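You operate a simulated robot arm through the tools that you are given. There is no shell and no other tool.

Carry out the task below with a simulated robot arm. There is one attempt and no reset: what you move stays moved.

Task
Move the green sample to the viewer and match it.
Fine: it lies clamped in the damp meter; BOARD switch off, free the green clamp, VIEWER switch on; slide till SAME SHADE shows; the other cards and the dryer knob stay.

Only the result counts: the job must be done as asked and must still hold three seconds after the hand-in. Knocking over, shifting, dropping, spilling or breaking anything else fails it.

Robot
A 6-joint arm with a two-finger parallel gripper, fixed in place. Base frame: the origin is at the foot of the arm, x ahead of it, y to its left, z up; the work surface is at about z = 0.862. Readings come in m, degrees, newtons and seconds.
With the tool pointing down near the work surface it reaches from about 0.26 to 0.68 m from the base axis. Its first joint turns from -66.0 to 66.0 degrees. Payload 2.9 kg.
The TCP is the grasp point between the finger pads, 0.03 m short of the fingertips. In the tool frame z runs along the fingers and y along their closing line. The gripper opens to 0.11 m. The fingers are 0.02 m wide and 0.01 m thick; the gripper's body (0.048 by 0.112 m) begins 0.055 m behind the TCP.
Orientation is that of the tool frame in the base frame, as [roll, pitch, yaw] about the fixed x, y, z axes, in that order (R = Rz(yaw) Ry(pitch) Rx(roll)). With the fingers straight down and closing along the base's y, the tool's x points along the base's -x, its y along +y and its z along -z.

Tools
- The arm moves only by the tool move_arm. Its argument "series" is a list of rows, each an object of numbers (a shift or turn left out is 0, a gripper value left out holds the last): "x", "y", "z": the shift along the tool's x, y, z in mm; "wx", "wy", "wz": the turn, a rotation vector about the tool's x, y, z in degrees. In form: [{"x": .., "y": .., "z": .., "wx": .., "wy": .., "wz": ..}, ...]. A call has 1 to 20 rows; each row is the pose to reach, as a shift and turn from the pose commanded when the call began, along the tool's axes at that moment. "gripper" is the finger opening in mm, from 0 to 110, set as the call begins (left out, the last holds). Rows are played at 5 a second. More than 0.05 m and 8.6 degrees between two rows, or a gripper value outside its range, and nothing of the call is played. Where a pose cannot be reached the arm comes as near as it can. A force on the tool above 40 N (or 10 N above the force at the start of the call, whichever is more), or a blocked arm, ends the call early, and 0.2 s more pass. The fingers move at their own pace (about 0.108 m/s each) and stop on an object; they squeeze with about 44 N. The grip force told is the motor's: it shows also when the fingers shut on nothing. Time passes only in rows, and 0.2 s behind the last, so rows that repeat a pose let the fingers close. It gives the time, the measured TCP pose, the force on the tool (base axes), the opening and the grip force at its end, in the units of the frame above (readings bear some noise), with the torque about the TCP (base axes, N m) and any sound that the robot's microphone picked up, and new pictures: "views" is both (left out), scene, wrist or none.
- Cameras (640 x 400 px; columns grow to the right, rows downward): "scene" is fixed at [0.0856, 0.4497, 1.3767]; the picture's right is [-0.61, -0.80, 0.00], its down [-0.51, 0.39, -0.77] and it looks along [0.61, -0.46, -0.64] (base axes); focal length 302 px, centre (320, 200). "wrist" rides on the gripper at [0.072, 0.017, -0.103] in the tool frame; the picture's right is [-0.23, 0.97, 0.00], its down [-0.76, -0.18, -0.62] and it looks along [-0.61, -0.14, 0.78] (tool axes); focal length 222 px, centre (320, 200). There is no depth. A picture from a camera that has moved, and an enlarged one, comes with that camera's place and axes in the base frame and with its lens.
- zoom(camera, box): a new picture of the part [left, top, right, bottom] of that camera's present view, enlarged. The clock stands still meanwhile.
- job_done(): hands the job in; it is judged then, once.

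Places have to be worked out from the pictures, the camera data and where the tool is seen. Open the gripper and draw the arm clear of the work before you hand the job in, unless the task says otherwise.

The tools are called after ">>>" as name(argument=value, ...) on one line, values as JSON. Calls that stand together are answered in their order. move_arm: Moves the arm, as the interface text tells. Its arguments: {"type":"object","properties":{"series":{"type":"array","items":{"type":"object","properties":{"x":{"type":"number"},"y":{"type":"number"},"z":{"type":"number"},"wx":{"type":"number"},"wy":{"type":"number"},"wz":{"type":"number"}}}},"gripper":{"type":"number"},"views":{"type":"string","enum":["both","scene","wrist","none"]}},"required":["series"]} The other tools are called the same way: zoom (camera, box) takes an enlarged picture of a part of a camera's view; job_done () hands the job in.

At the start:

```text
t: 0.0
position: [0.448, 0.0794, 1.1486]
tool_rot: [180.0, 0.0, -180.0]
ft_force: [-0.6, -0.5, 0.5]
torque: [-0.02, 0.0, -0.01]
finger_gap: 0.1099
grasp_force: 0.1
```

scene: 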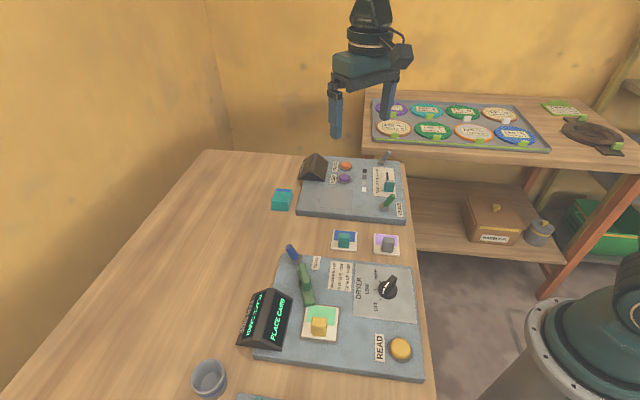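
wrist: 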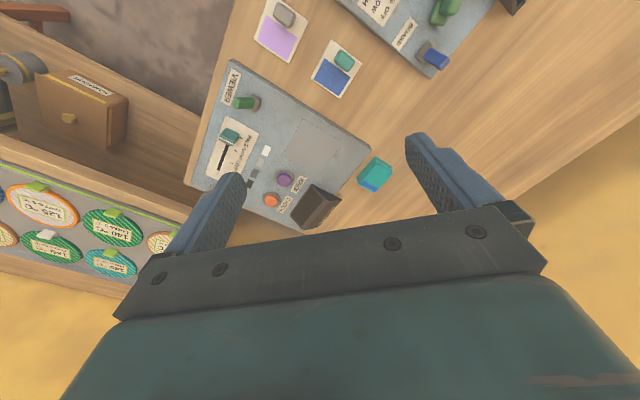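

I begin by enlarging the scene picture on the two devices to read labels and find switches.

>>> zoom(camera="scene", box=[230, 230, 430, 390])

>>> zoom(camera="scene", box=[260, 140, 420, 260])

>>> zoom(camera="wrist", box=[180, 0, 500, 240])

```text
2.50 times, centred on (330, 310) of scene
camera zoom: at [0.0856, 0.4497, 1.3767], right [-0.61, -0.8, 0.0], down [-0.51, 0.39, -0.77], along [0.61, -0.46, -0.64], focal length 756 px, centre (295, -75)
```

zoom: 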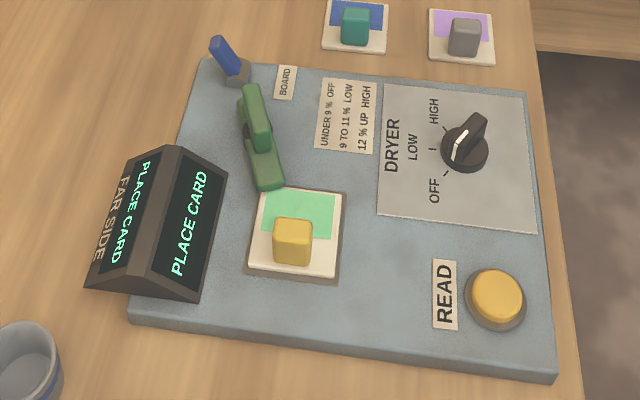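

```text
3.33 times, centred on (340, 200) of scene
camera zoom: at [0.0856, 0.4497, 1.3767], right [-0.61, -0.8, 0.0], down [-0.51, 0.39, -0.77], along [0.61, -0.46, -0.64], focal length 1008 px, centre (253, 200)
```

zoom: 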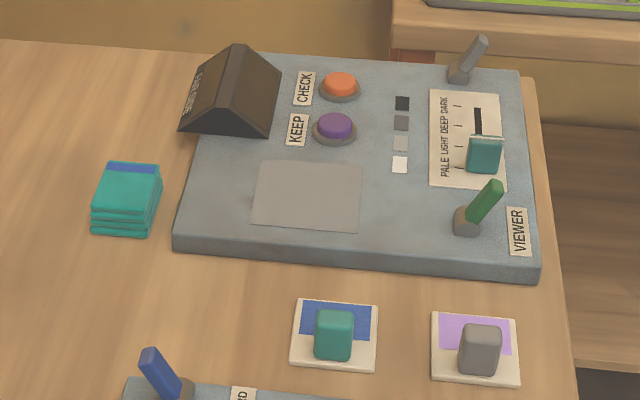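

```text
1.67 times, centred on (340, 120) of wrist
camera zoom: at [0.3756, 0.0968, 1.2542], right [0.23, 0.97, 0.0], down [0.76, -0.18, 0.62], along [0.61, -0.14, -0.78], focal length 370 px, centre (287, 333)
```

zoom: 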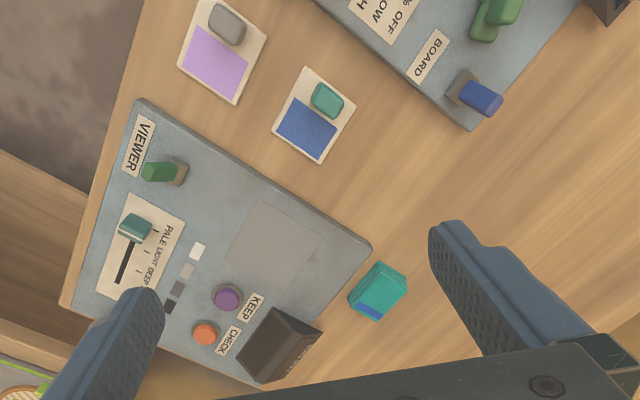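

The blue BOARD lever and green clamp are on the near board (card around x 0.29, y 0.29). The viewer board is around (0.53, 0.05). I move above the damp meter at a safe height for a closer look with the wrist camera.

>>> move_arm(series=[{"x": 21, "y": 32, "z": 8}, {"x": 43, "y": 63, "z": 16}, {"x": 64, "y": 95, "z": 24}, {"x": 85, "y": 127, "z": 32}, {"x": 107, "y": 158, "z": 40}, {"x": 128, "y": 190, "z": 48}, {"x": 128, "y": 190, "z": 48}])

```text
t: 1.6
position: [0.3211, 0.2696, 1.1018]
tool_rot: [180.0, -0.1, -180.0]
ft_force: [0.2, 0.4, 0.4]
torque: [0.0, 0.02, 0.02]
finger_gap: 0.1102
grasp_force: 0.0
camera wrist: at [0.2483, 0.2868, 1.2064], right [0.23, 0.97, 0.0], down [0.76, -0.18, 0.62], along [0.61, -0.14, -0.78], focal length 222 px, centre (320, 200)
```

scene: 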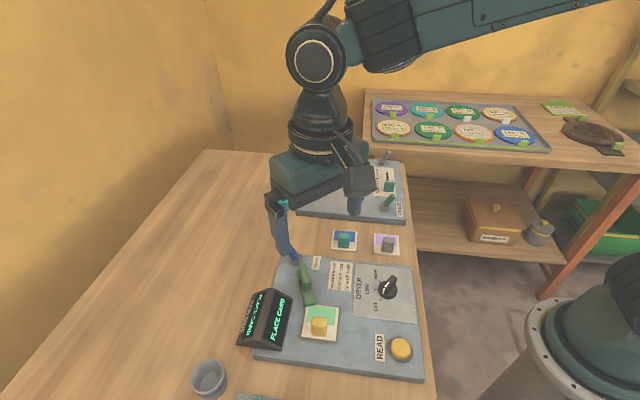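
wrist: 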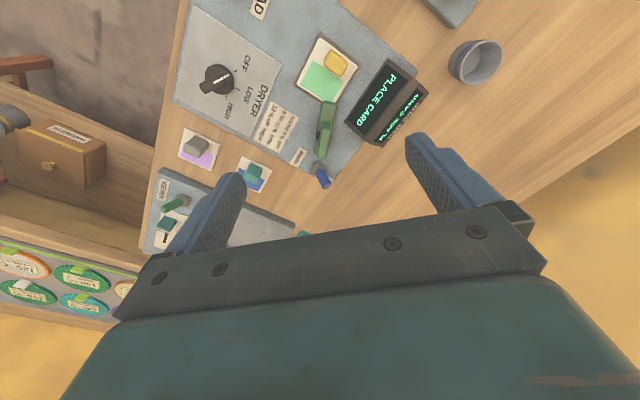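

>>> zoom(camera="wrist", box=[240, 20, 440, 200])

>>> zoom(camera="scene", box=[270, 235, 350, 345])

```text
2.22 times, centred on (340, 110) of wrist
camera zoom: at [0.2483, 0.2868, 1.2064], right [0.23, 0.97, 0.0], down [0.76, -0.18, 0.62], along [0.61, -0.14, -0.78], focal length 494 px, centre (276, 400)
```

zoom: 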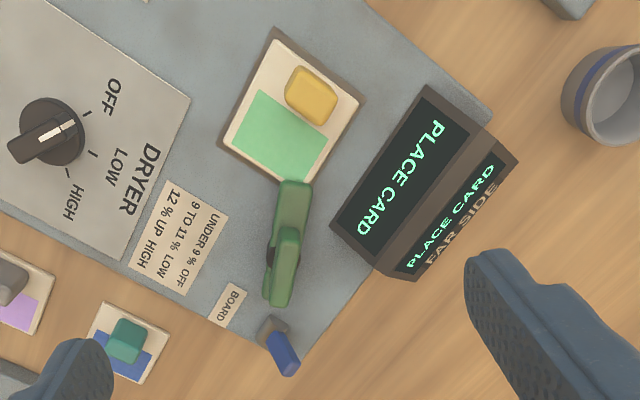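

```text
3.64 times, centred on (310, 290) of scene
camera zoom: at [0.0856, 0.4497, 1.3767], right [-0.6, -0.8, 0.0], down [-0.51, 0.39, -0.77], along [0.61, -0.46, -0.64], focal length 1100 px, centre (356, -127)
```

zoom: 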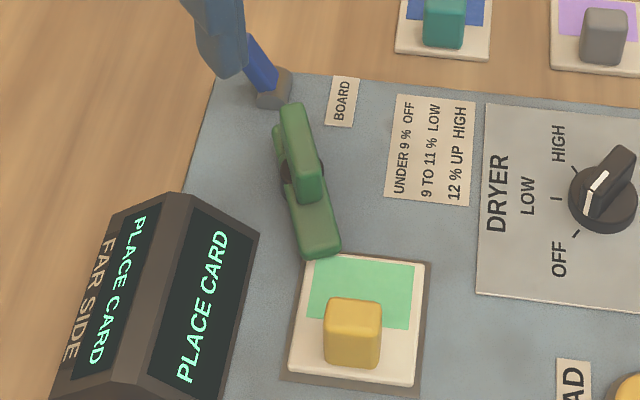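

The clamp is a green arm over the card's edge with a handle behind it (tip near (0.398, 0.255, 0.909)). The BOARD lever is near (0.43, 0.245). I go lower for a close look at both.

>>> move_arm(series=[{"x": -26, "y": -3, "z": 33}, {"x": -53, "y": -6, "z": 66}, {"x": -69, "y": -10, "z": 95}, {"x": -69, "y": -10, "z": 95}])

```text
t: 2.6
position: [0.3895, 0.2605, 1.0059]
tool_rot: [-180.0, 0.0, -179.9]
ft_force: [0.5, 0.4, 0.2]
torque: [-0.02, -0.02, -0.01]
finger_gap: 0.1102
grasp_force: 0.1
camera wrist: at [0.3167, 0.2767, 1.1107], right [0.23, 0.97, 0.0], down [0.76, -0.18, 0.62], along [0.61, -0.14, -0.78], focal length 222 px, centre (320, 200)
```

scene: 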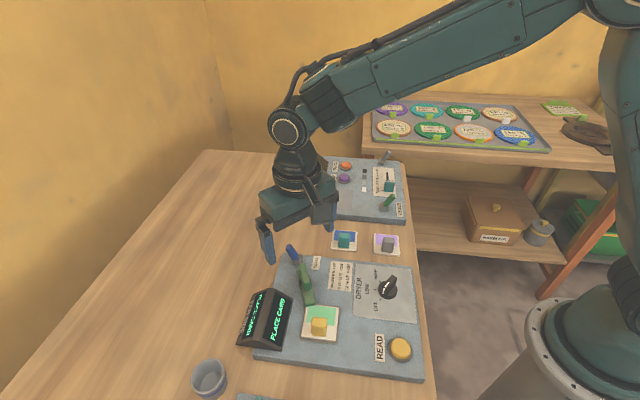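
wrist: 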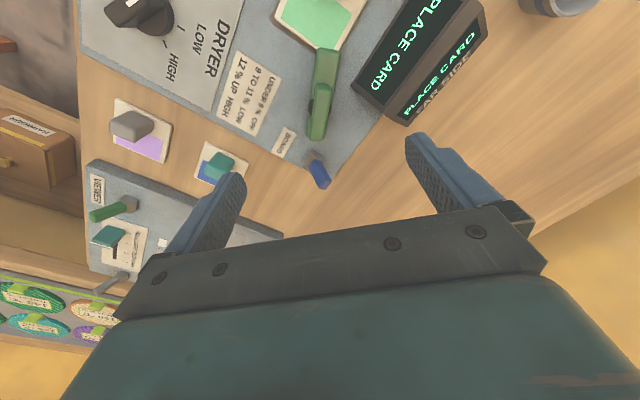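

>>> zoom(camera="wrist", box=[260, 30, 380, 200])

>>> zoom(camera="scene", box=[275, 235, 335, 315])

>>> zoom(camera="wrist", box=[80, 150, 280, 300])

```text
2.35 times, centred on (320, 115) of wrist
camera zoom: at [0.3167, 0.2767, 1.1107], right [0.23, 0.97, 0.0], down [0.76, -0.18, 0.62], along [0.61, -0.14, -0.78], focal length 523 px, centre (320, 400)
```

zoom: 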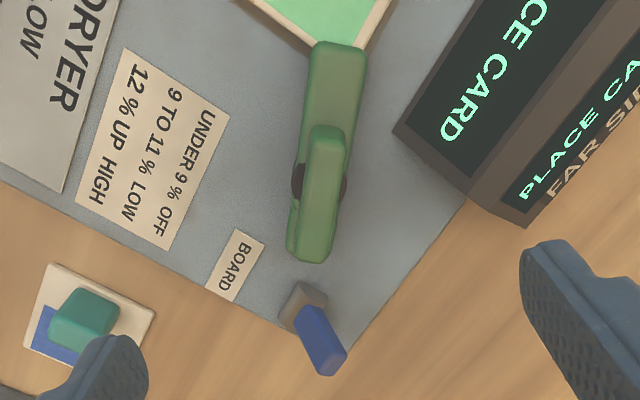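

```text
5.00 times, centred on (305, 275) of scene
camera zoom: at [0.0856, 0.4497, 1.3767], right [-0.61, -0.8, 0.0], down [-0.51, 0.39, -0.77], along [0.61, -0.46, -0.64], focal length 1512 px, centre (395, -175)
```

zoom: 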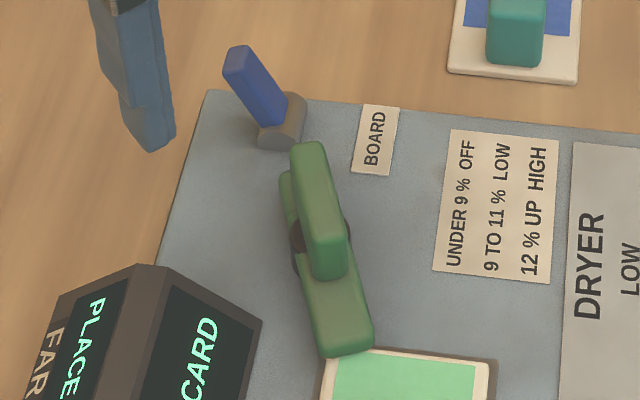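

```text
2.67 times, centred on (180, 225) of wrist
camera zoom: at [0.3167, 0.2767, 1.1107], right [0.23, 0.97, 0.0], down [0.76, -0.18, 0.62], along [0.61, -0.14, -0.78], focal length 592 px, centre (693, 133)
```

zoom: 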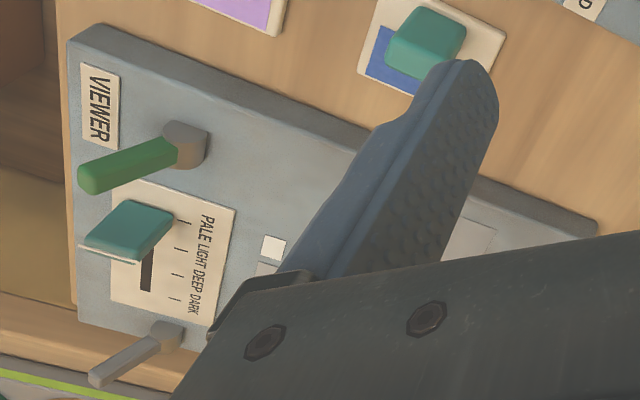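

The lever and the clamp need a side view to understand how they move. I yaw the tool 90° and back off towards -y, staying above everything.

>>> move_arm(series=[{"x": 2, "y": -8, "z": -8, "wz": -8.2}, {"x": 4, "y": -16, "z": -14, "wz": -16.4}, {"x": 6, "y": -24, "z": -14, "wz": -24.6}, {"x": 8, "y": -32, "z": -14, "wz": -32.8}, {"x": 10, "y": -40, "z": -14, "wz": -41}, {"x": 12, "y": -48, "z": -14, "wz": -49.2}, {"x": 14, "y": -56, "z": -14, "wz": -57.4}, {"x": 16, "y": -64, "z": -14, "wz": -65.6}, {"x": 18, "y": -72, "z": -14, "wz": -73.8}, {"x": 20, "y": -80, "z": -14, "wz": -82}, {"x": 20, "y": -90, "z": -14, "wz": -90}, {"x": 20, "y": -90, "z": -14, "wz": -90}])

```text
t: 5.2
position: [0.3683, 0.1701, 1.02]
tool_rot: [-180.0, 0.0, -90.0]
ft_force: [-1.5, 0.5, -0.2]
torque: [-0.02, 0.02, 0.03]
finger_gap: 0.1099
grasp_force: 0.1
camera wrist: at [0.352, 0.0973, 1.1253], right [-0.97, 0.23, 0.0], down [0.18, 0.76, 0.62], along [0.14, 0.61, -0.78], focal length 222 px, centre (320, 200)
```

scene: 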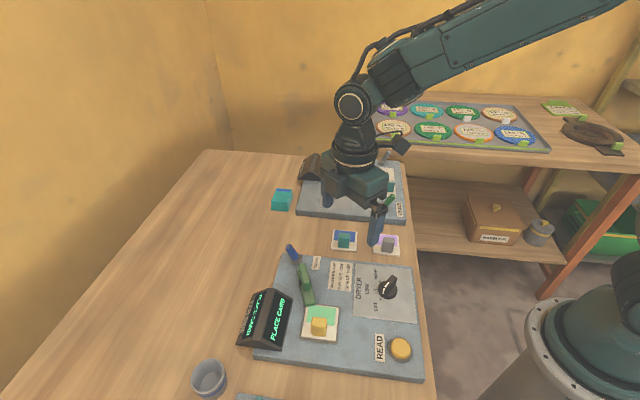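
wrist: 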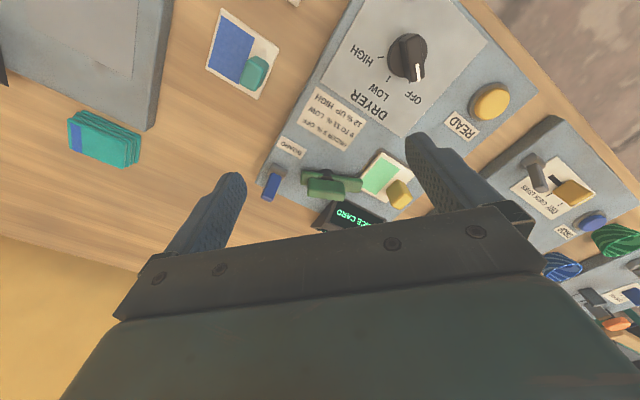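

The side view is useful; I enlarge the clamp and lever.

>>> zoom(camera="wrist", box=[250, 130, 420, 240])

>>> zoom(camera="wrist", box=[500, 110, 640, 340])

```text
3.64 times, centred on (335, 185) of wrist
camera zoom: at [0.352, 0.0973, 1.1253], right [-0.97, 0.23, 0.0], down [0.18, 0.76, 0.62], along [0.14, 0.61, -0.78], focal length 808 px, centre (266, 254)
```

zoom: 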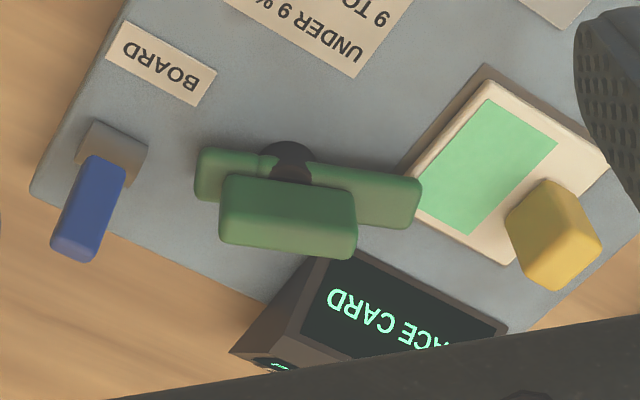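

```text
1.74 times, centred on (570, 225) of wrist
camera zoom: at [0.352, 0.0973, 1.1253], right [-0.97, 0.23, 0.0], down [0.18, 0.76, 0.62], along [0.14, 0.61, -0.78], focal length 386 px, centre (-115, 156)
```

zoom: 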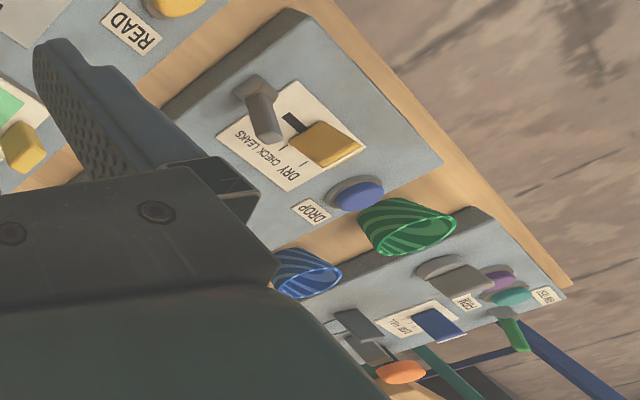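

The clamp looks like a bar with a dark round post and a handle on top, possibly turning about a vertical axis. I tilt the camera flatter for a true side view to confirm.

>>> move_arm(series=[{"x": 2, "y": 2, "z": 8, "wy": -8}, {"x": 5, "y": 4, "z": 18, "wy": -16}, {"x": 10, "y": 6, "z": 30, "wy": -24}, {"x": 15, "y": 7, "z": 40, "wy": -30}, {"x": 15, "y": 7, "z": 40, "wy": -30}])

```text
t: 6.4
position: [0.3614, 0.1542, 0.9798]
tool_rot: [179.9, 30.1, -90.0]
ft_force: [-1.1, 0.5, 0.3]
torque: [-0.04, 0.01, 0.0]
finger_gap: 0.1098
grasp_force: 0.2
camera wrist: at [0.3449, 0.0401, 1.0344], right [-0.97, 0.2, 0.11], down [0.18, 0.35, 0.92], along [0.14, 0.92, -0.37], focal length 222 px, centre (320, 200)
```

scene: 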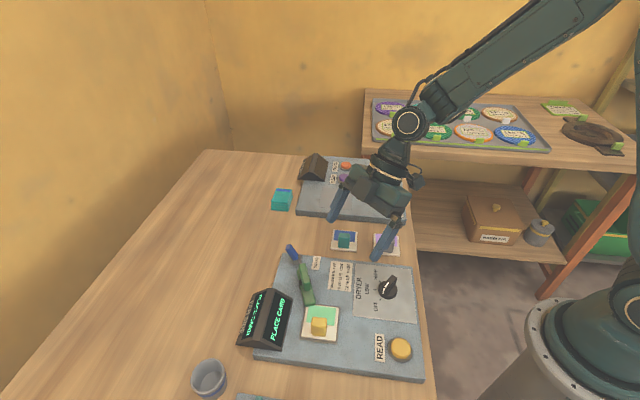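
wrist: 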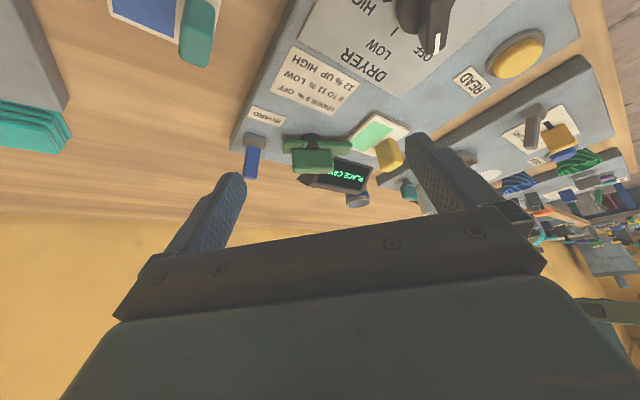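

>>> zoom(camera="wrist", box=[230, 100, 410, 215])

>>> zoom(camera="scene", box=[340, 150, 420, 260])

```text
3.48 times, centred on (320, 158) of wrist
camera zoom: at [0.3449, 0.0401, 1.0344], right [-0.97, 0.2, 0.11], down [0.18, 0.35, 0.92], along [0.14, 0.92, -0.37], focal length 773 px, centre (320, 348)
```

zoom: 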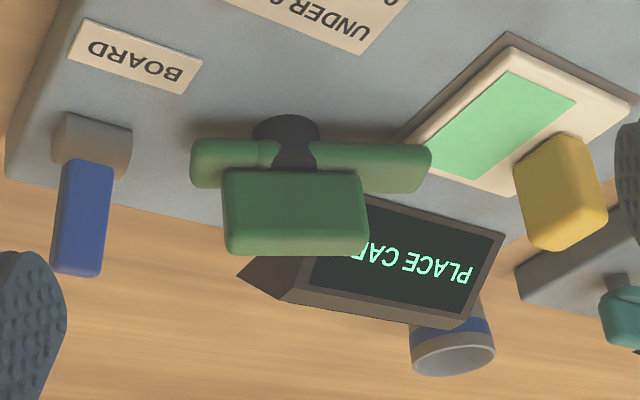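

```text
3.64 times, centred on (380, 205) of scene
camera zoom: at [0.0856, 0.4496, 1.3767], right [-0.61, -0.8, 0.0], down [-0.51, 0.39, -0.77], along [0.61, -0.46, -0.64], focal length 1100 px, centre (102, 182)
```

zoom: 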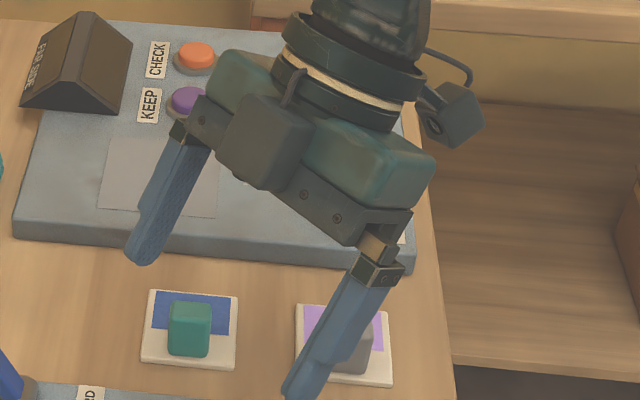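

The side view settles it: the clamp is a turn-knob (post, bar over the card, handle plate on top, centre about (0.381, 0.26), top z≈0.911). The BOARD lever tilts away from its label (tip ≈ (0.455, 0.249, 0.908), pivot ≈ (0.441, 0.232)). I level the tool and rise before going to the lever.

>>> move_arm(series=[{"x": -6, "z": -10, "wy": 8}, {"x": -12, "z": -20, "wy": 16}, {"x": -18, "z": -30, "wy": 24}, {"x": -20, "z": -35, "wy": 30}], gripper=0, views="none")

```text
t: 7.4
position: [0.3619, 0.1559, 1.021]
tool_rot: [-180.0, -0.1, -90.0]
ft_force: [0.4, -0.2, 0.1]
torque: [0.02, -0.02, 0.02]
finger_gap: 0.0
grasp_force: 37.9
```

Level at (0.362, 0.156, 1.021). Now I move to the lever's outer side above (0.473, 0.268) with the tool's x along the push direction, fingers shut.

>>> move_arm(series=[{"x": -19, "y": -18, "z": 0, "wz": 7.3}, {"x": -38, "y": -37, "z": 5, "wz": 14.7}, {"x": -57, "y": -55, "z": 10, "wz": 22}, {"x": -76, "y": -74, "z": 15, "wz": 29.3}, {"x": -95, "y": -92, "z": 20, "wz": 36.7}, {"x": -113, "y": -111, "z": 25, "wz": 44}, {"x": -113, "y": -111, "z": 25, "wz": 44}])

```text
t: 9.0
position: [0.4741, 0.2686, 0.9948]
tool_rot: [180.0, 0.0, -134.1]
ft_force: [-0.8, -0.8, -1.4]
torque: [-0.01, 0.01, 0.01]
finger_gap: 0.0
grasp_force: 37.5
camera wrist: at [0.4111, 0.2272, 1.1002], right [-0.54, 0.84, 0.0], down [0.66, 0.42, 0.62], along [0.52, 0.34, -0.78], focal length 222 px, centre (320, 200)
```

scene: 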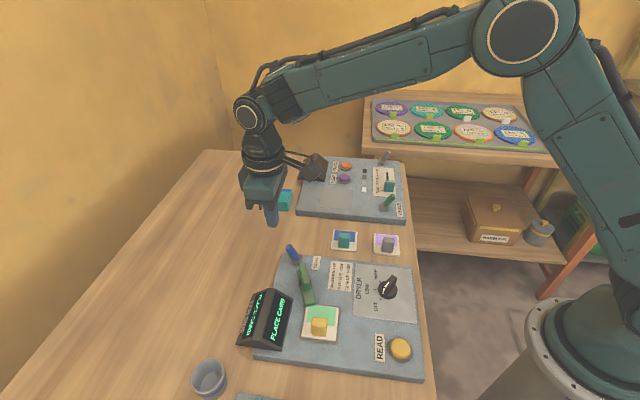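
wrist: 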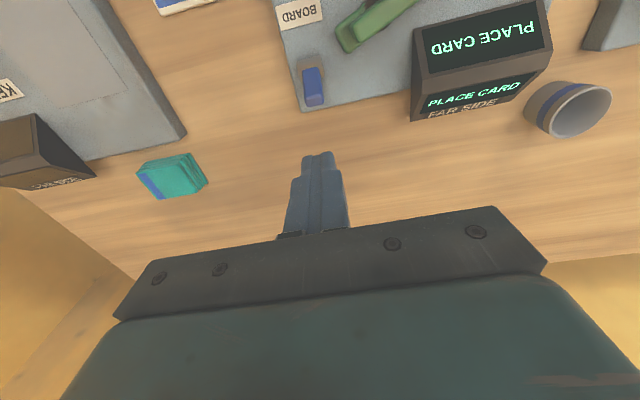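

>>> zoom(camera="wrist", box=[260, 0, 400, 180])

```text
2.22 times, centred on (330, 90) of wrist
camera zoom: at [0.4111, 0.2272, 1.1002], right [-0.54, 0.84, 0.0], down [0.66, 0.42, 0.62], along [0.52, 0.34, -0.78], focal length 494 px, centre (298, 444)
```

zoom: 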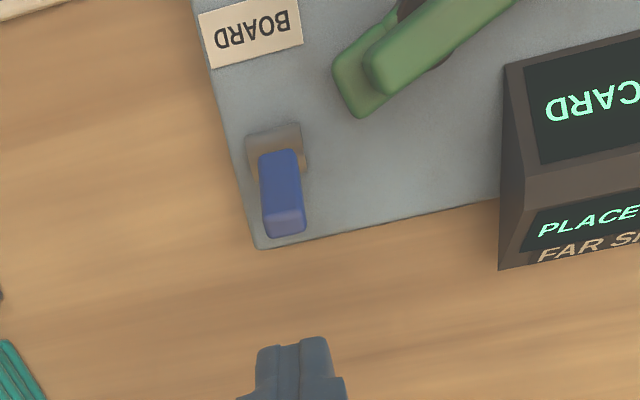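

The lever tip sits 28 mm ahead along tool x and is laterally aligned. I lower the shut fingertips to about z 0.889 beside it.

>>> move_arm(series=[{"z": 25}, {"z": 50}, {"z": 68}, {"z": 76}, {"z": 76}])

```text
t: 10.2
position: [0.4736, 0.268, 0.9192]
tool_rot: [180.0, 0.0, -134.0]
ft_force: [0.2, 0.1, 0.1]
torque: [0.04, 0.0, -0.03]
finger_gap: 0.0
grasp_force: 37.9
camera wrist: at [0.4108, 0.2272, 1.0242], right [-0.54, 0.84, 0.0], down [0.66, 0.42, 0.62], along [0.52, 0.34, -0.78], focal length 222 px, centre (320, 200)
```

scene: 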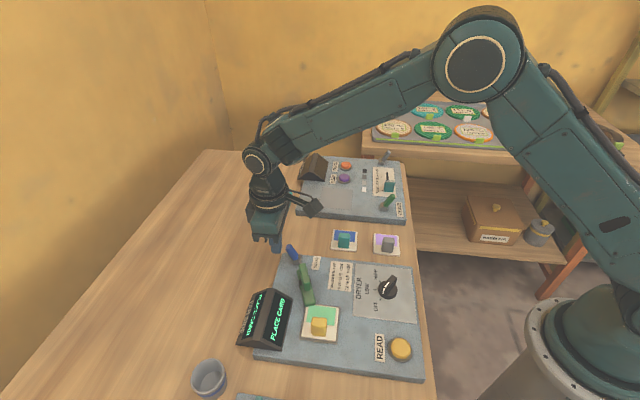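
wrist: 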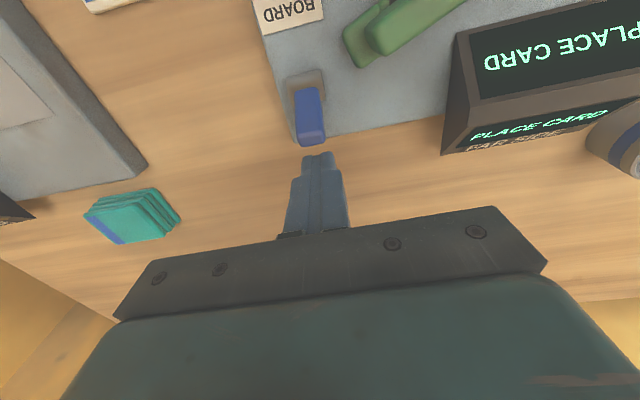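

The fingertips are right behind the lever at mid-height. I push along tool x in small steps.

>>> move_arm(series=[{"x": 6}, {"x": 11}, {"x": 15}, {"x": 19}, {"x": 23}, {"x": 27}, {"x": 31}, {"x": 34}, {"x": 37}, {"x": 37}])

```text
t: 12.4
position: [0.4476, 0.2413, 0.9197]
tool_rot: [179.9, 0.0, -134.0]
ft_force: [1.6, 1.6, 0.5]
torque: [0.04, -0.05, -0.01]
finger_gap: 0.0
grasp_force: 37.6
heard: click
camera wrist: at [0.3849, 0.2008, 1.0244], right [-0.54, 0.84, 0.0], down [0.66, 0.42, 0.62], along [0.52, 0.34, -0.78], focal length 222 px, centre (320, 200)
```

scene: 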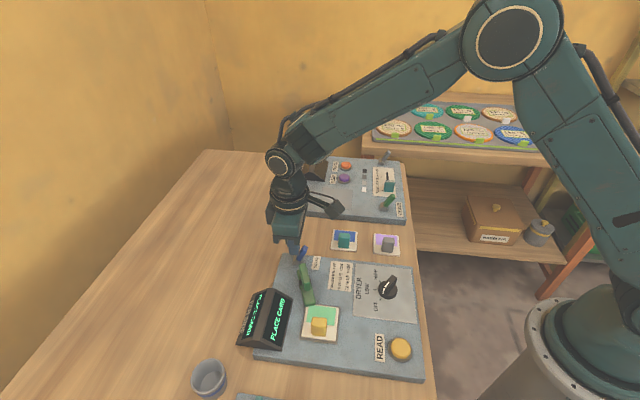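
wrist: 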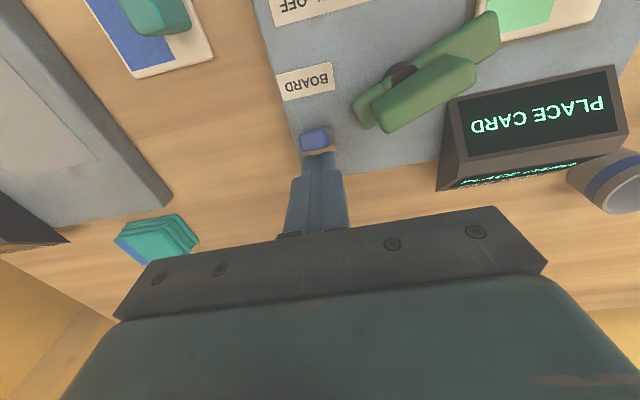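

A click was heard and the lever stands nearly upright with the display still lit, so I keep pushing a little to complete the throw.

>>> move_arm(series=[{"x": 3}, {"x": 6}, {"x": 9}, {"x": 12}, {"x": 12}])

```text
t: 13.3
position: [0.4462, 0.2399, 0.9235]
tool_rot: [-179.8, 1.6, -133.7]
ft_force: [1.1, 1.3, 1.6]
torque: [0.05, -0.04, 0.01]
finger_gap: 0.0003
grasp_force: 37.3
stopped in row 4: the force on the tool passed its limit at 42 N (the readings are from after the stop); the commanded pose is now the measured one
camera wrist: at [0.3812, 0.1971, 1.0264], right [-0.55, 0.84, 0.0], down [0.64, 0.42, 0.64], along [0.54, 0.35, -0.77], focal length 222 px, centre (320, 200)
```

scene: 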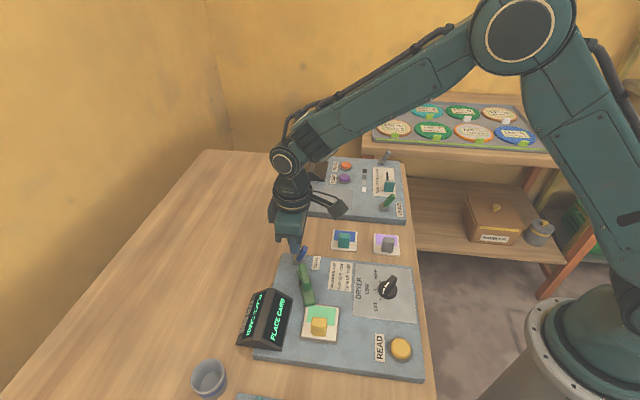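
wrist: 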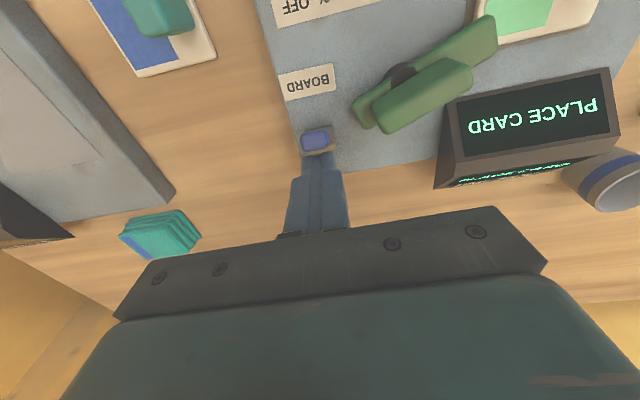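

>>> zoom(camera="wrist", box=[260, 50, 400, 190])

>>> zoom(camera="scene", box=[270, 225, 340, 315])

```text
2.86 times, centred on (330, 120) of wrist
camera zoom: at [0.3812, 0.1971, 1.0264], right [-0.55, 0.84, 0.0], down [0.64, 0.42, 0.64], along [0.54, 0.35, -0.77], focal length 635 px, centre (291, 429)
```

zoom: 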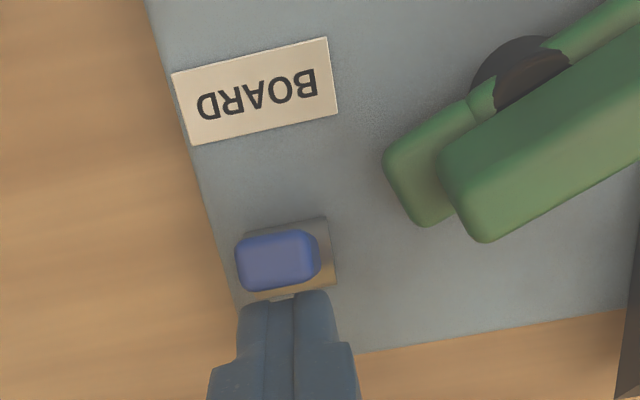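

```text
4.44 times, centred on (305, 270) of scene
camera zoom: at [0.0856, 0.4497, 1.3767], right [-0.61, -0.8, 0.0], down [-0.51, 0.39, -0.77], along [0.61, -0.46, -0.64], focal length 1344 px, centre (387, -111)
```

zoom: 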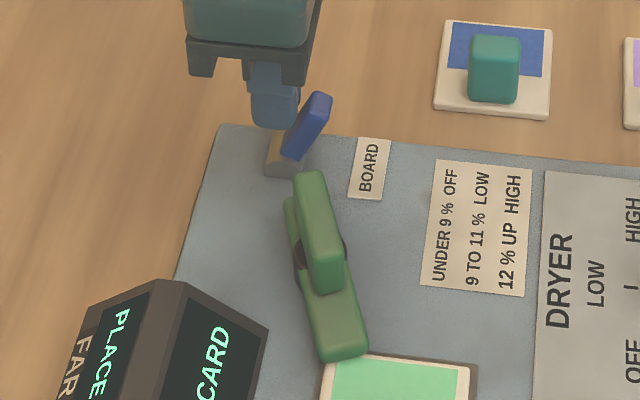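

The lever now leans toward the label side, i.e. it has been thrown (click heard). I back off, rise, and check the display.

>>> move_arm(series=[{"x": -8, "z": -2}, {"x": -16, "z": -20}, {"x": -16, "z": -60, "wy": -1.6}, {"x": -16, "z": -100, "wy": -1.6}, {"x": -16, "z": -100, "wy": -1.6}])

>>> zoom(camera="scene", box=[230, 230, 430, 390])

```text
t: 14.5
position: [0.4549, 0.2494, 1.0245]
tool_rot: [-179.8, 3.0, -133.8]
ft_force: [-0.5, 0.0, -0.8]
torque: [0.03, 0.02, -0.01]
finger_gap: 0.0001
grasp_force: 37.4
camera wrist: at [0.388, 0.2058, 1.1253], right [-0.55, 0.84, 0.01], down [0.63, 0.41, 0.66], along [0.55, 0.37, -0.75], focal length 222 px, centre (320, 200)
```

scene: 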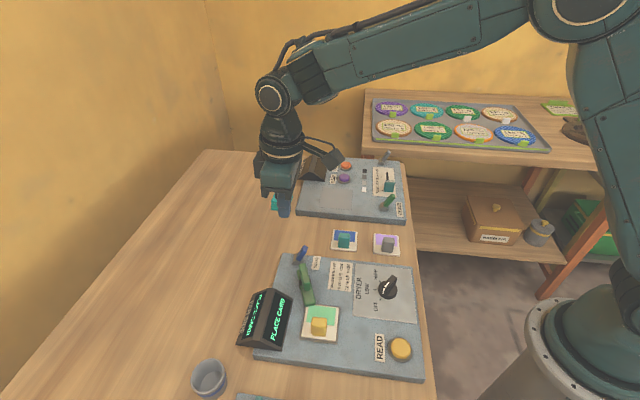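
wrist: 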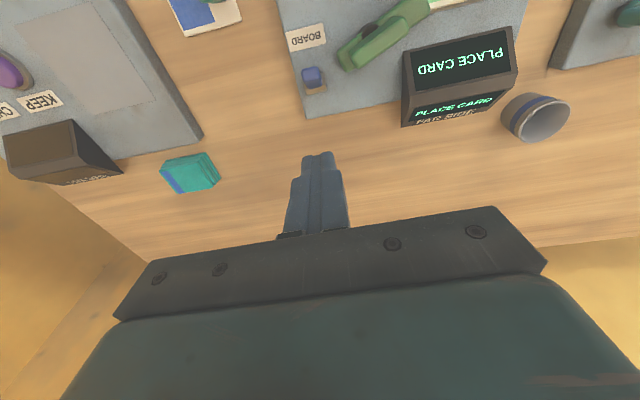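

```text
2.50 times, centred on (330, 310) of scene
camera zoom: at [0.0856, 0.4497, 1.3767], right [-0.61, -0.8, 0.0], down [-0.51, 0.39, -0.77], along [0.61, -0.46, -0.64], focal length 756 px, centre (295, -75)
```

zoom: 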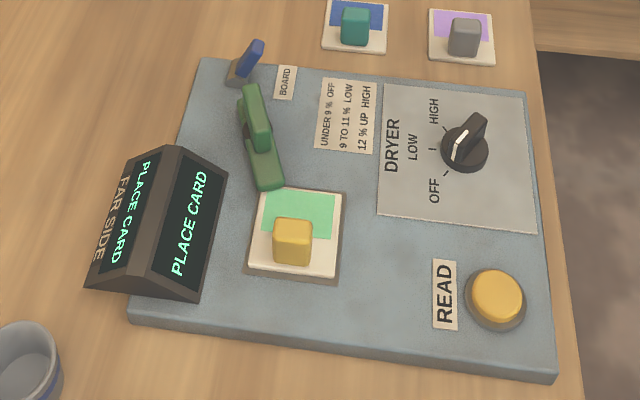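

The lever stays thrown. Next the clamp: I level the tool and move above its handle (about (0.380, 0.260)), opening the fingers to 60 mm.

>>> move_arm(series=[{"x": 11, "y": 15, "z": 5, "wy": 1}, {"x": 22, "y": 31, "z": 10, "wy": 2}, {"x": 33, "y": 46, "z": 15, "wy": 3}, {"x": 44, "y": 61, "z": 18, "wy": 3}, {"x": 44, "y": 61, "z": 18, "wy": 3}], gripper=60, views="none")

>>> move_arm(series=[{"wz": 8}, {"wz": 16}, {"wz": 24}, {"wz": 32}, {"wz": 40}, {"wz": 48}, {"wz": 56}, {"wz": 64}, {"wz": 65.7}, {"wz": 65.7}])

```text
t: 15.7
position: [0.3806, 0.261, 1.0025]
tool_rot: [-179.7, 0.0, -133.7]
ft_force: [0.2, 0.2, 0.5]
torque: [-0.04, 0.01, 0.03]
finger_gap: 0.0605
grasp_force: 0.0
```

```text
t: 17.9
position: [0.3812, 0.2601, 1.0027]
tool_rot: [-179.9, 0.3, 160.5]
ft_force: [0.2, 0.2, 0.2]
torque: [-0.02, -0.01, -0.03]
finger_gap: 0.06
grasp_force: 0.1
camera wrist: at [0.3175, 0.3006, 1.1076], right [0.54, 0.84, 0.0], down [0.66, -0.42, 0.63], along [0.53, -0.34, -0.78], focal length 222 px, centre (320, 200)
```

scene: 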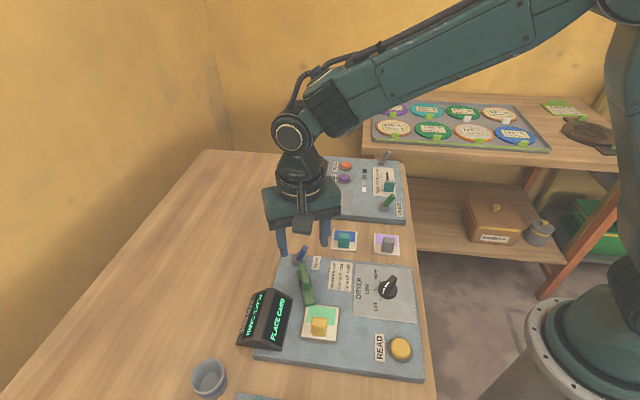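
wrist: 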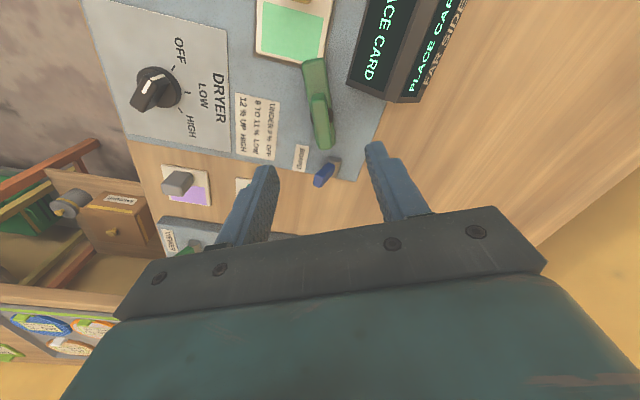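

>>> zoom(camera="wrist", box=[250, 20, 410, 200])

```text
2.22 times, centred on (330, 110) of wrist
camera zoom: at [0.3175, 0.3006, 1.1076], right [0.54, 0.84, 0.0], down [0.66, -0.42, 0.63], along [0.53, -0.34, -0.78], focal length 494 px, centre (298, 400)
```

zoom: 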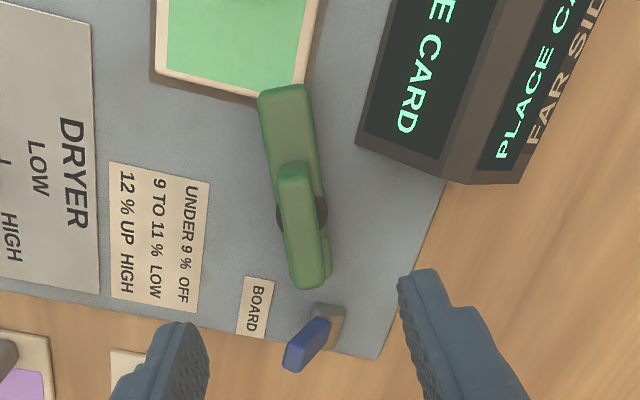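

The handle centre works out at (0.379, 0.2625), about 15 mm thick, and the display end is close by, so I narrow the opening to 36 mm and go down over the handle.

>>> move_arm(series=[{"x": 3, "y": 2, "z": 0}, {"x": 3, "y": 2, "z": 25}, {"x": 3, "y": 2, "z": 50}, {"x": 3, "y": 2, "z": 50}], gripper=36)

>>> zoom(camera="wrist", box=[230, 40, 410, 230])

```text
t: 18.9
position: [0.3795, 0.2638, 0.9535]
tool_rot: [-179.8, 0.4, 160.6]
ft_force: [-0.1, 0.0, -0.1]
torque: [0.01, 0.0, 0.0]
finger_gap: 0.0361
grasp_force: 0.0
camera wrist: at [0.3162, 0.3032, 1.0574], right [0.54, 0.84, 0.0], down [0.66, -0.42, 0.63], along [0.53, -0.34, -0.78], focal length 222 px, centre (320, 200)
```

scene: 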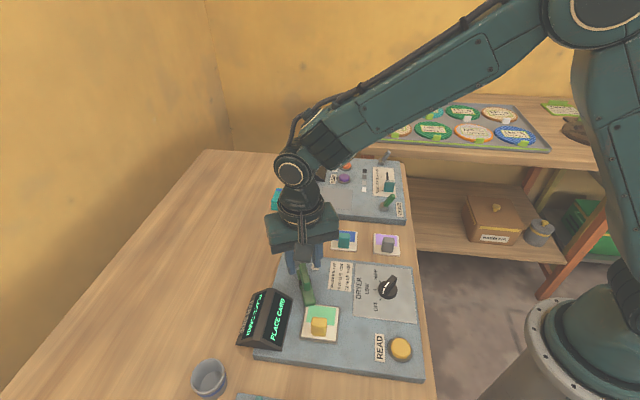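
wrist: 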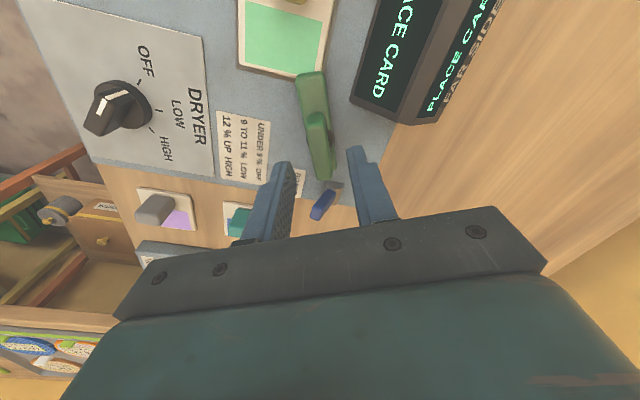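

```text
2.11 times, centred on (320, 135) of wrist
camera zoom: at [0.3162, 0.3032, 1.0574], right [0.54, 0.84, 0.0], down [0.66, -0.42, 0.63], along [0.53, -0.34, -0.78], focal length 468 px, centre (320, 337)
```

zoom: 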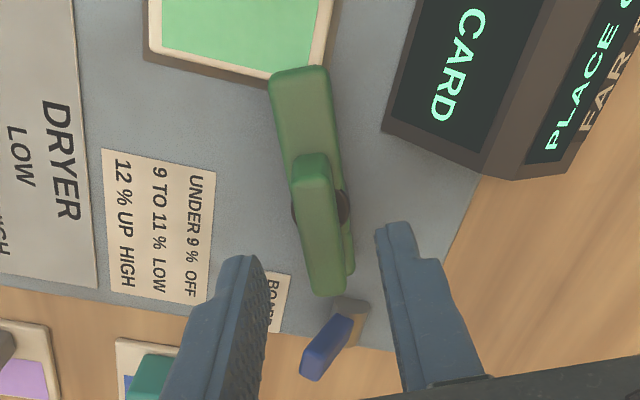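

The handle is centred between the fingers. I descend the last 31 mm and then close.

>>> move_arm(series=[{"z": 12}, {"z": 24}, {"z": 31}, {"z": 31}])

```text
t: 19.9
position: [0.379, 0.2645, 0.9221]
tool_rot: [-179.9, 0.3, 160.6]
ft_force: [-0.6, 0.3, -0.1]
torque: [-0.01, -0.02, -0.01]
finger_gap: 0.0359
grasp_force: 0.1
camera wrist: at [0.3163, 0.3031, 1.0268], right [0.54, 0.84, 0.0], down [0.66, -0.42, 0.63], along [0.53, -0.34, -0.78], focal length 222 px, centre (320, 200)
```

scene: 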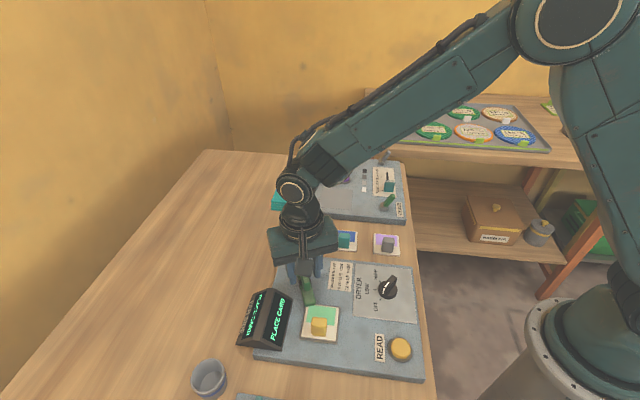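
wrist: 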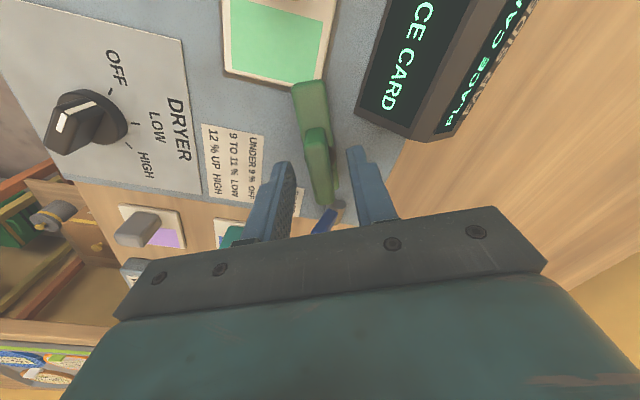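

>>> zoom(camera="wrist", box=[240, 60, 410, 240])

>>> zoom(camera="scene", box=[270, 235, 340, 325])

```text
2.22 times, centred on (325, 150) of wrist
camera zoom: at [0.3163, 0.3031, 1.0268], right [0.54, 0.84, 0.0], down [0.66, -0.42, 0.63], along [0.53, -0.34, -0.78], focal length 494 px, centre (309, 311)
```

zoom: 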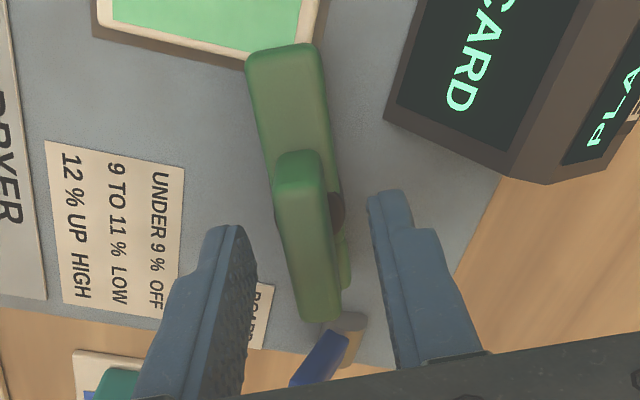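

```text
4.44 times, centred on (305, 280) of scene
camera zoom: at [0.0856, 0.4497, 1.3767], right [-0.61, -0.8, 0.0], down [-0.51, 0.39, -0.77], along [0.61, -0.46, -0.64], focal length 1344 px, centre (387, -156)
```

zoom: 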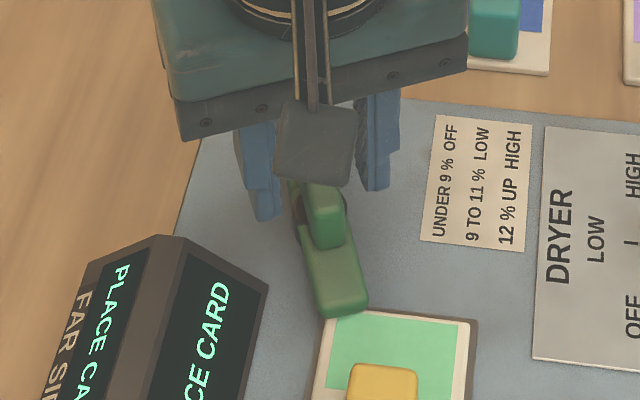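

The handle is centred between the fingertips. I close the gripper on it.

>>> move_arm(series=[{"z": 0}, {"z": 0}, {"z": 0}], gripper=0)

```text
t: 20.7
position: [0.3799, 0.2629, 0.9233]
tool_rot: [-179.8, 0.2, 160.5]
ft_force: [-2.1, -4.9, -1.6]
torque: [0.03, -0.13, -0.05]
finger_gap: 0.0138
grasp_force: 45.1
camera wrist: at [0.3163, 0.3028, 1.0268], right [0.54, 0.84, 0.0], down [0.66, -0.42, 0.63], along [0.53, -0.34, -0.78], focal length 222 px, centre (320, 200)
```

scene: 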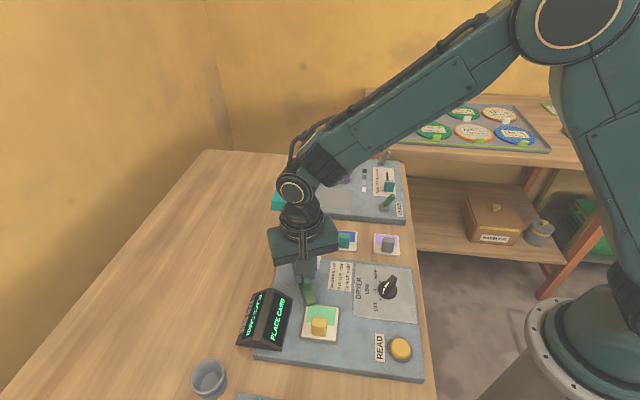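
wrist: 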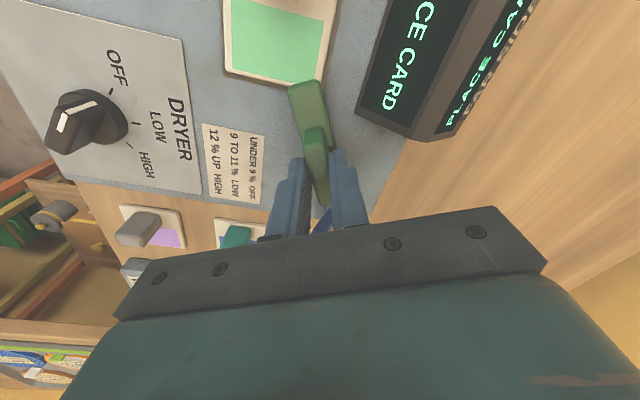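

Gripped (13.8 mm, 45 N). I turn it gently counter-clockwise from above (away from the display) and watch the torque.

>>> move_arm(series=[{"wz": -4}, {"wz": -8}, {"wz": -12}, {"wz": -15}])

```text
t: 21.7
position: [0.3792, 0.2623, 0.9221]
tool_rot: [-179.7, 0.4, 175.5]
ft_force: [-0.4, -14.6, 5.0]
torque: [-0.04, -0.11, -0.07]
finger_gap: 0.0136
grasp_force: 44.8
camera wrist: at [0.3078, 0.2846, 1.0268], right [0.3, 0.95, 0.0], down [0.74, -0.23, 0.63], along [0.6, -0.19, -0.78], focal length 222 px, centre (320, 200)
```

scene: 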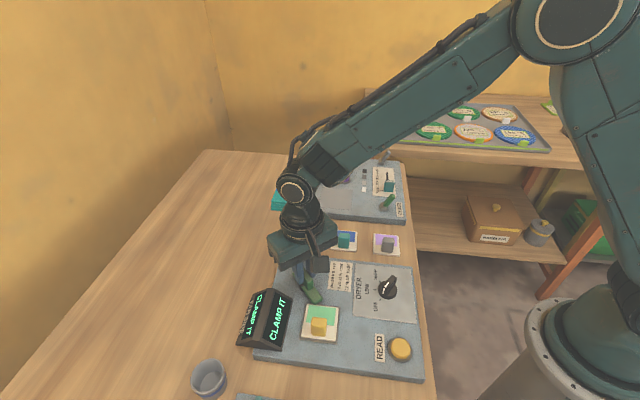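
wrist: 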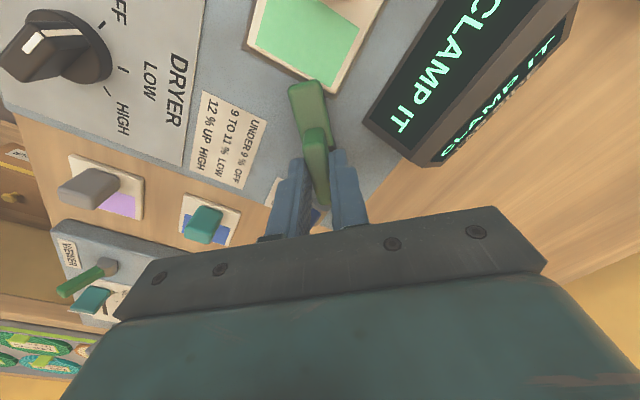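

It turns easily; the display now reads CLAMP IT, so the clamp is releasing. I keep turning, nudging the centre 2 mm to relieve the side force.

>>> move_arm(series=[{"y": -1, "wz": -5}, {"y": -2, "wz": -11}, {"y": -2, "wz": -17}, {"y": -2, "wz": -23}, {"y": -2, "wz": -30}, {"y": -2, "wz": -30}])

```text
t: 23.1
position: [0.3789, 0.2604, 0.9221]
tool_rot: [-179.8, 0.1, -154.4]
ft_force: [0.8, -18.5, 7.9]
torque: [0.26, -0.64, -0.02]
finger_gap: 0.0142
grasp_force: 45.0
camera wrist: at [0.3062, 0.2446, 1.0269], right [-0.22, 0.98, -0.01], down [0.76, 0.17, 0.63], along [0.61, 0.13, -0.78], focal length 222 px, centre (320, 200)
```

scene: 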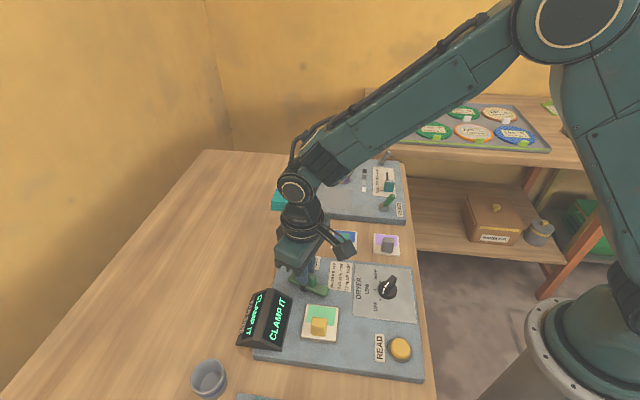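
wrist: 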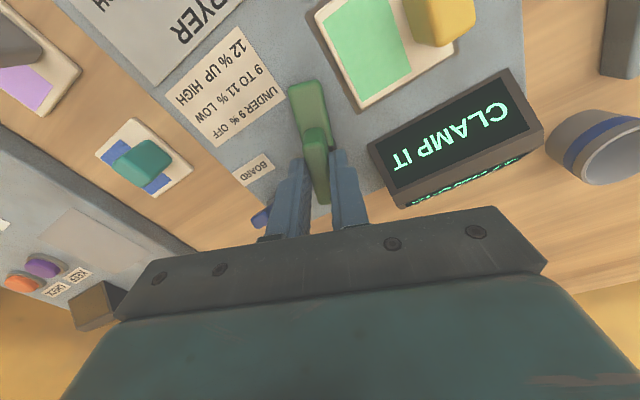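

The bar is now off the card at 45° of turn. I go on another 30° to be well clear, recentring slightly.

>>> move_arm(series=[{"x": 0.5, "y": -1, "wz": -6}, {"x": 1, "y": -2, "wz": -12}, {"x": 1, "y": -2, "wz": -18}, {"x": 1, "y": -2, "wz": -24}, {"x": 1, "y": -2, "wz": -30}, {"x": 1, "y": -2, "wz": -30}])

```text
t: 24.5
position: [0.3812, 0.2588, 0.9225]
tool_rot: [-179.6, 0.3, -124.4]
ft_force: [18.4, -4.2, -4.0]
torque: [1.2, -0.86, 0.02]
finger_gap: 0.0136
grasp_force: 45.2
camera wrist: at [0.3245, 0.2089, 1.0268], right [-0.68, 0.74, -0.01], down [0.57, 0.53, 0.63], along [0.47, 0.42, -0.78], focal length 222 px, centre (320, 200)
```

scene: 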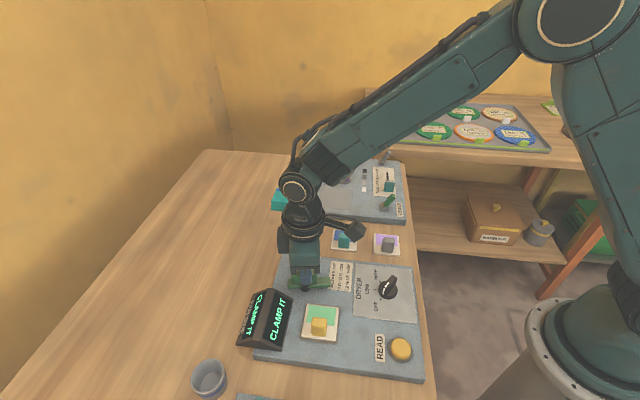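
wrist: 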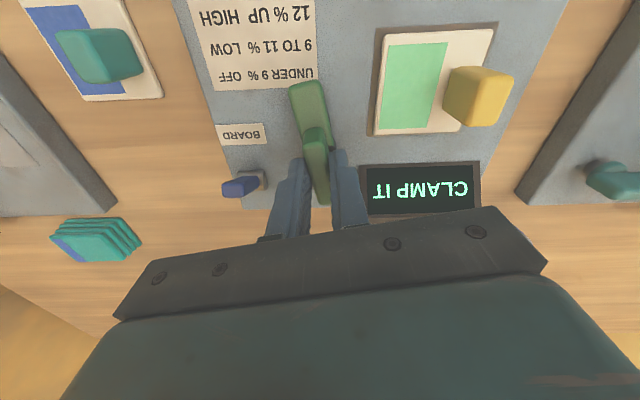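

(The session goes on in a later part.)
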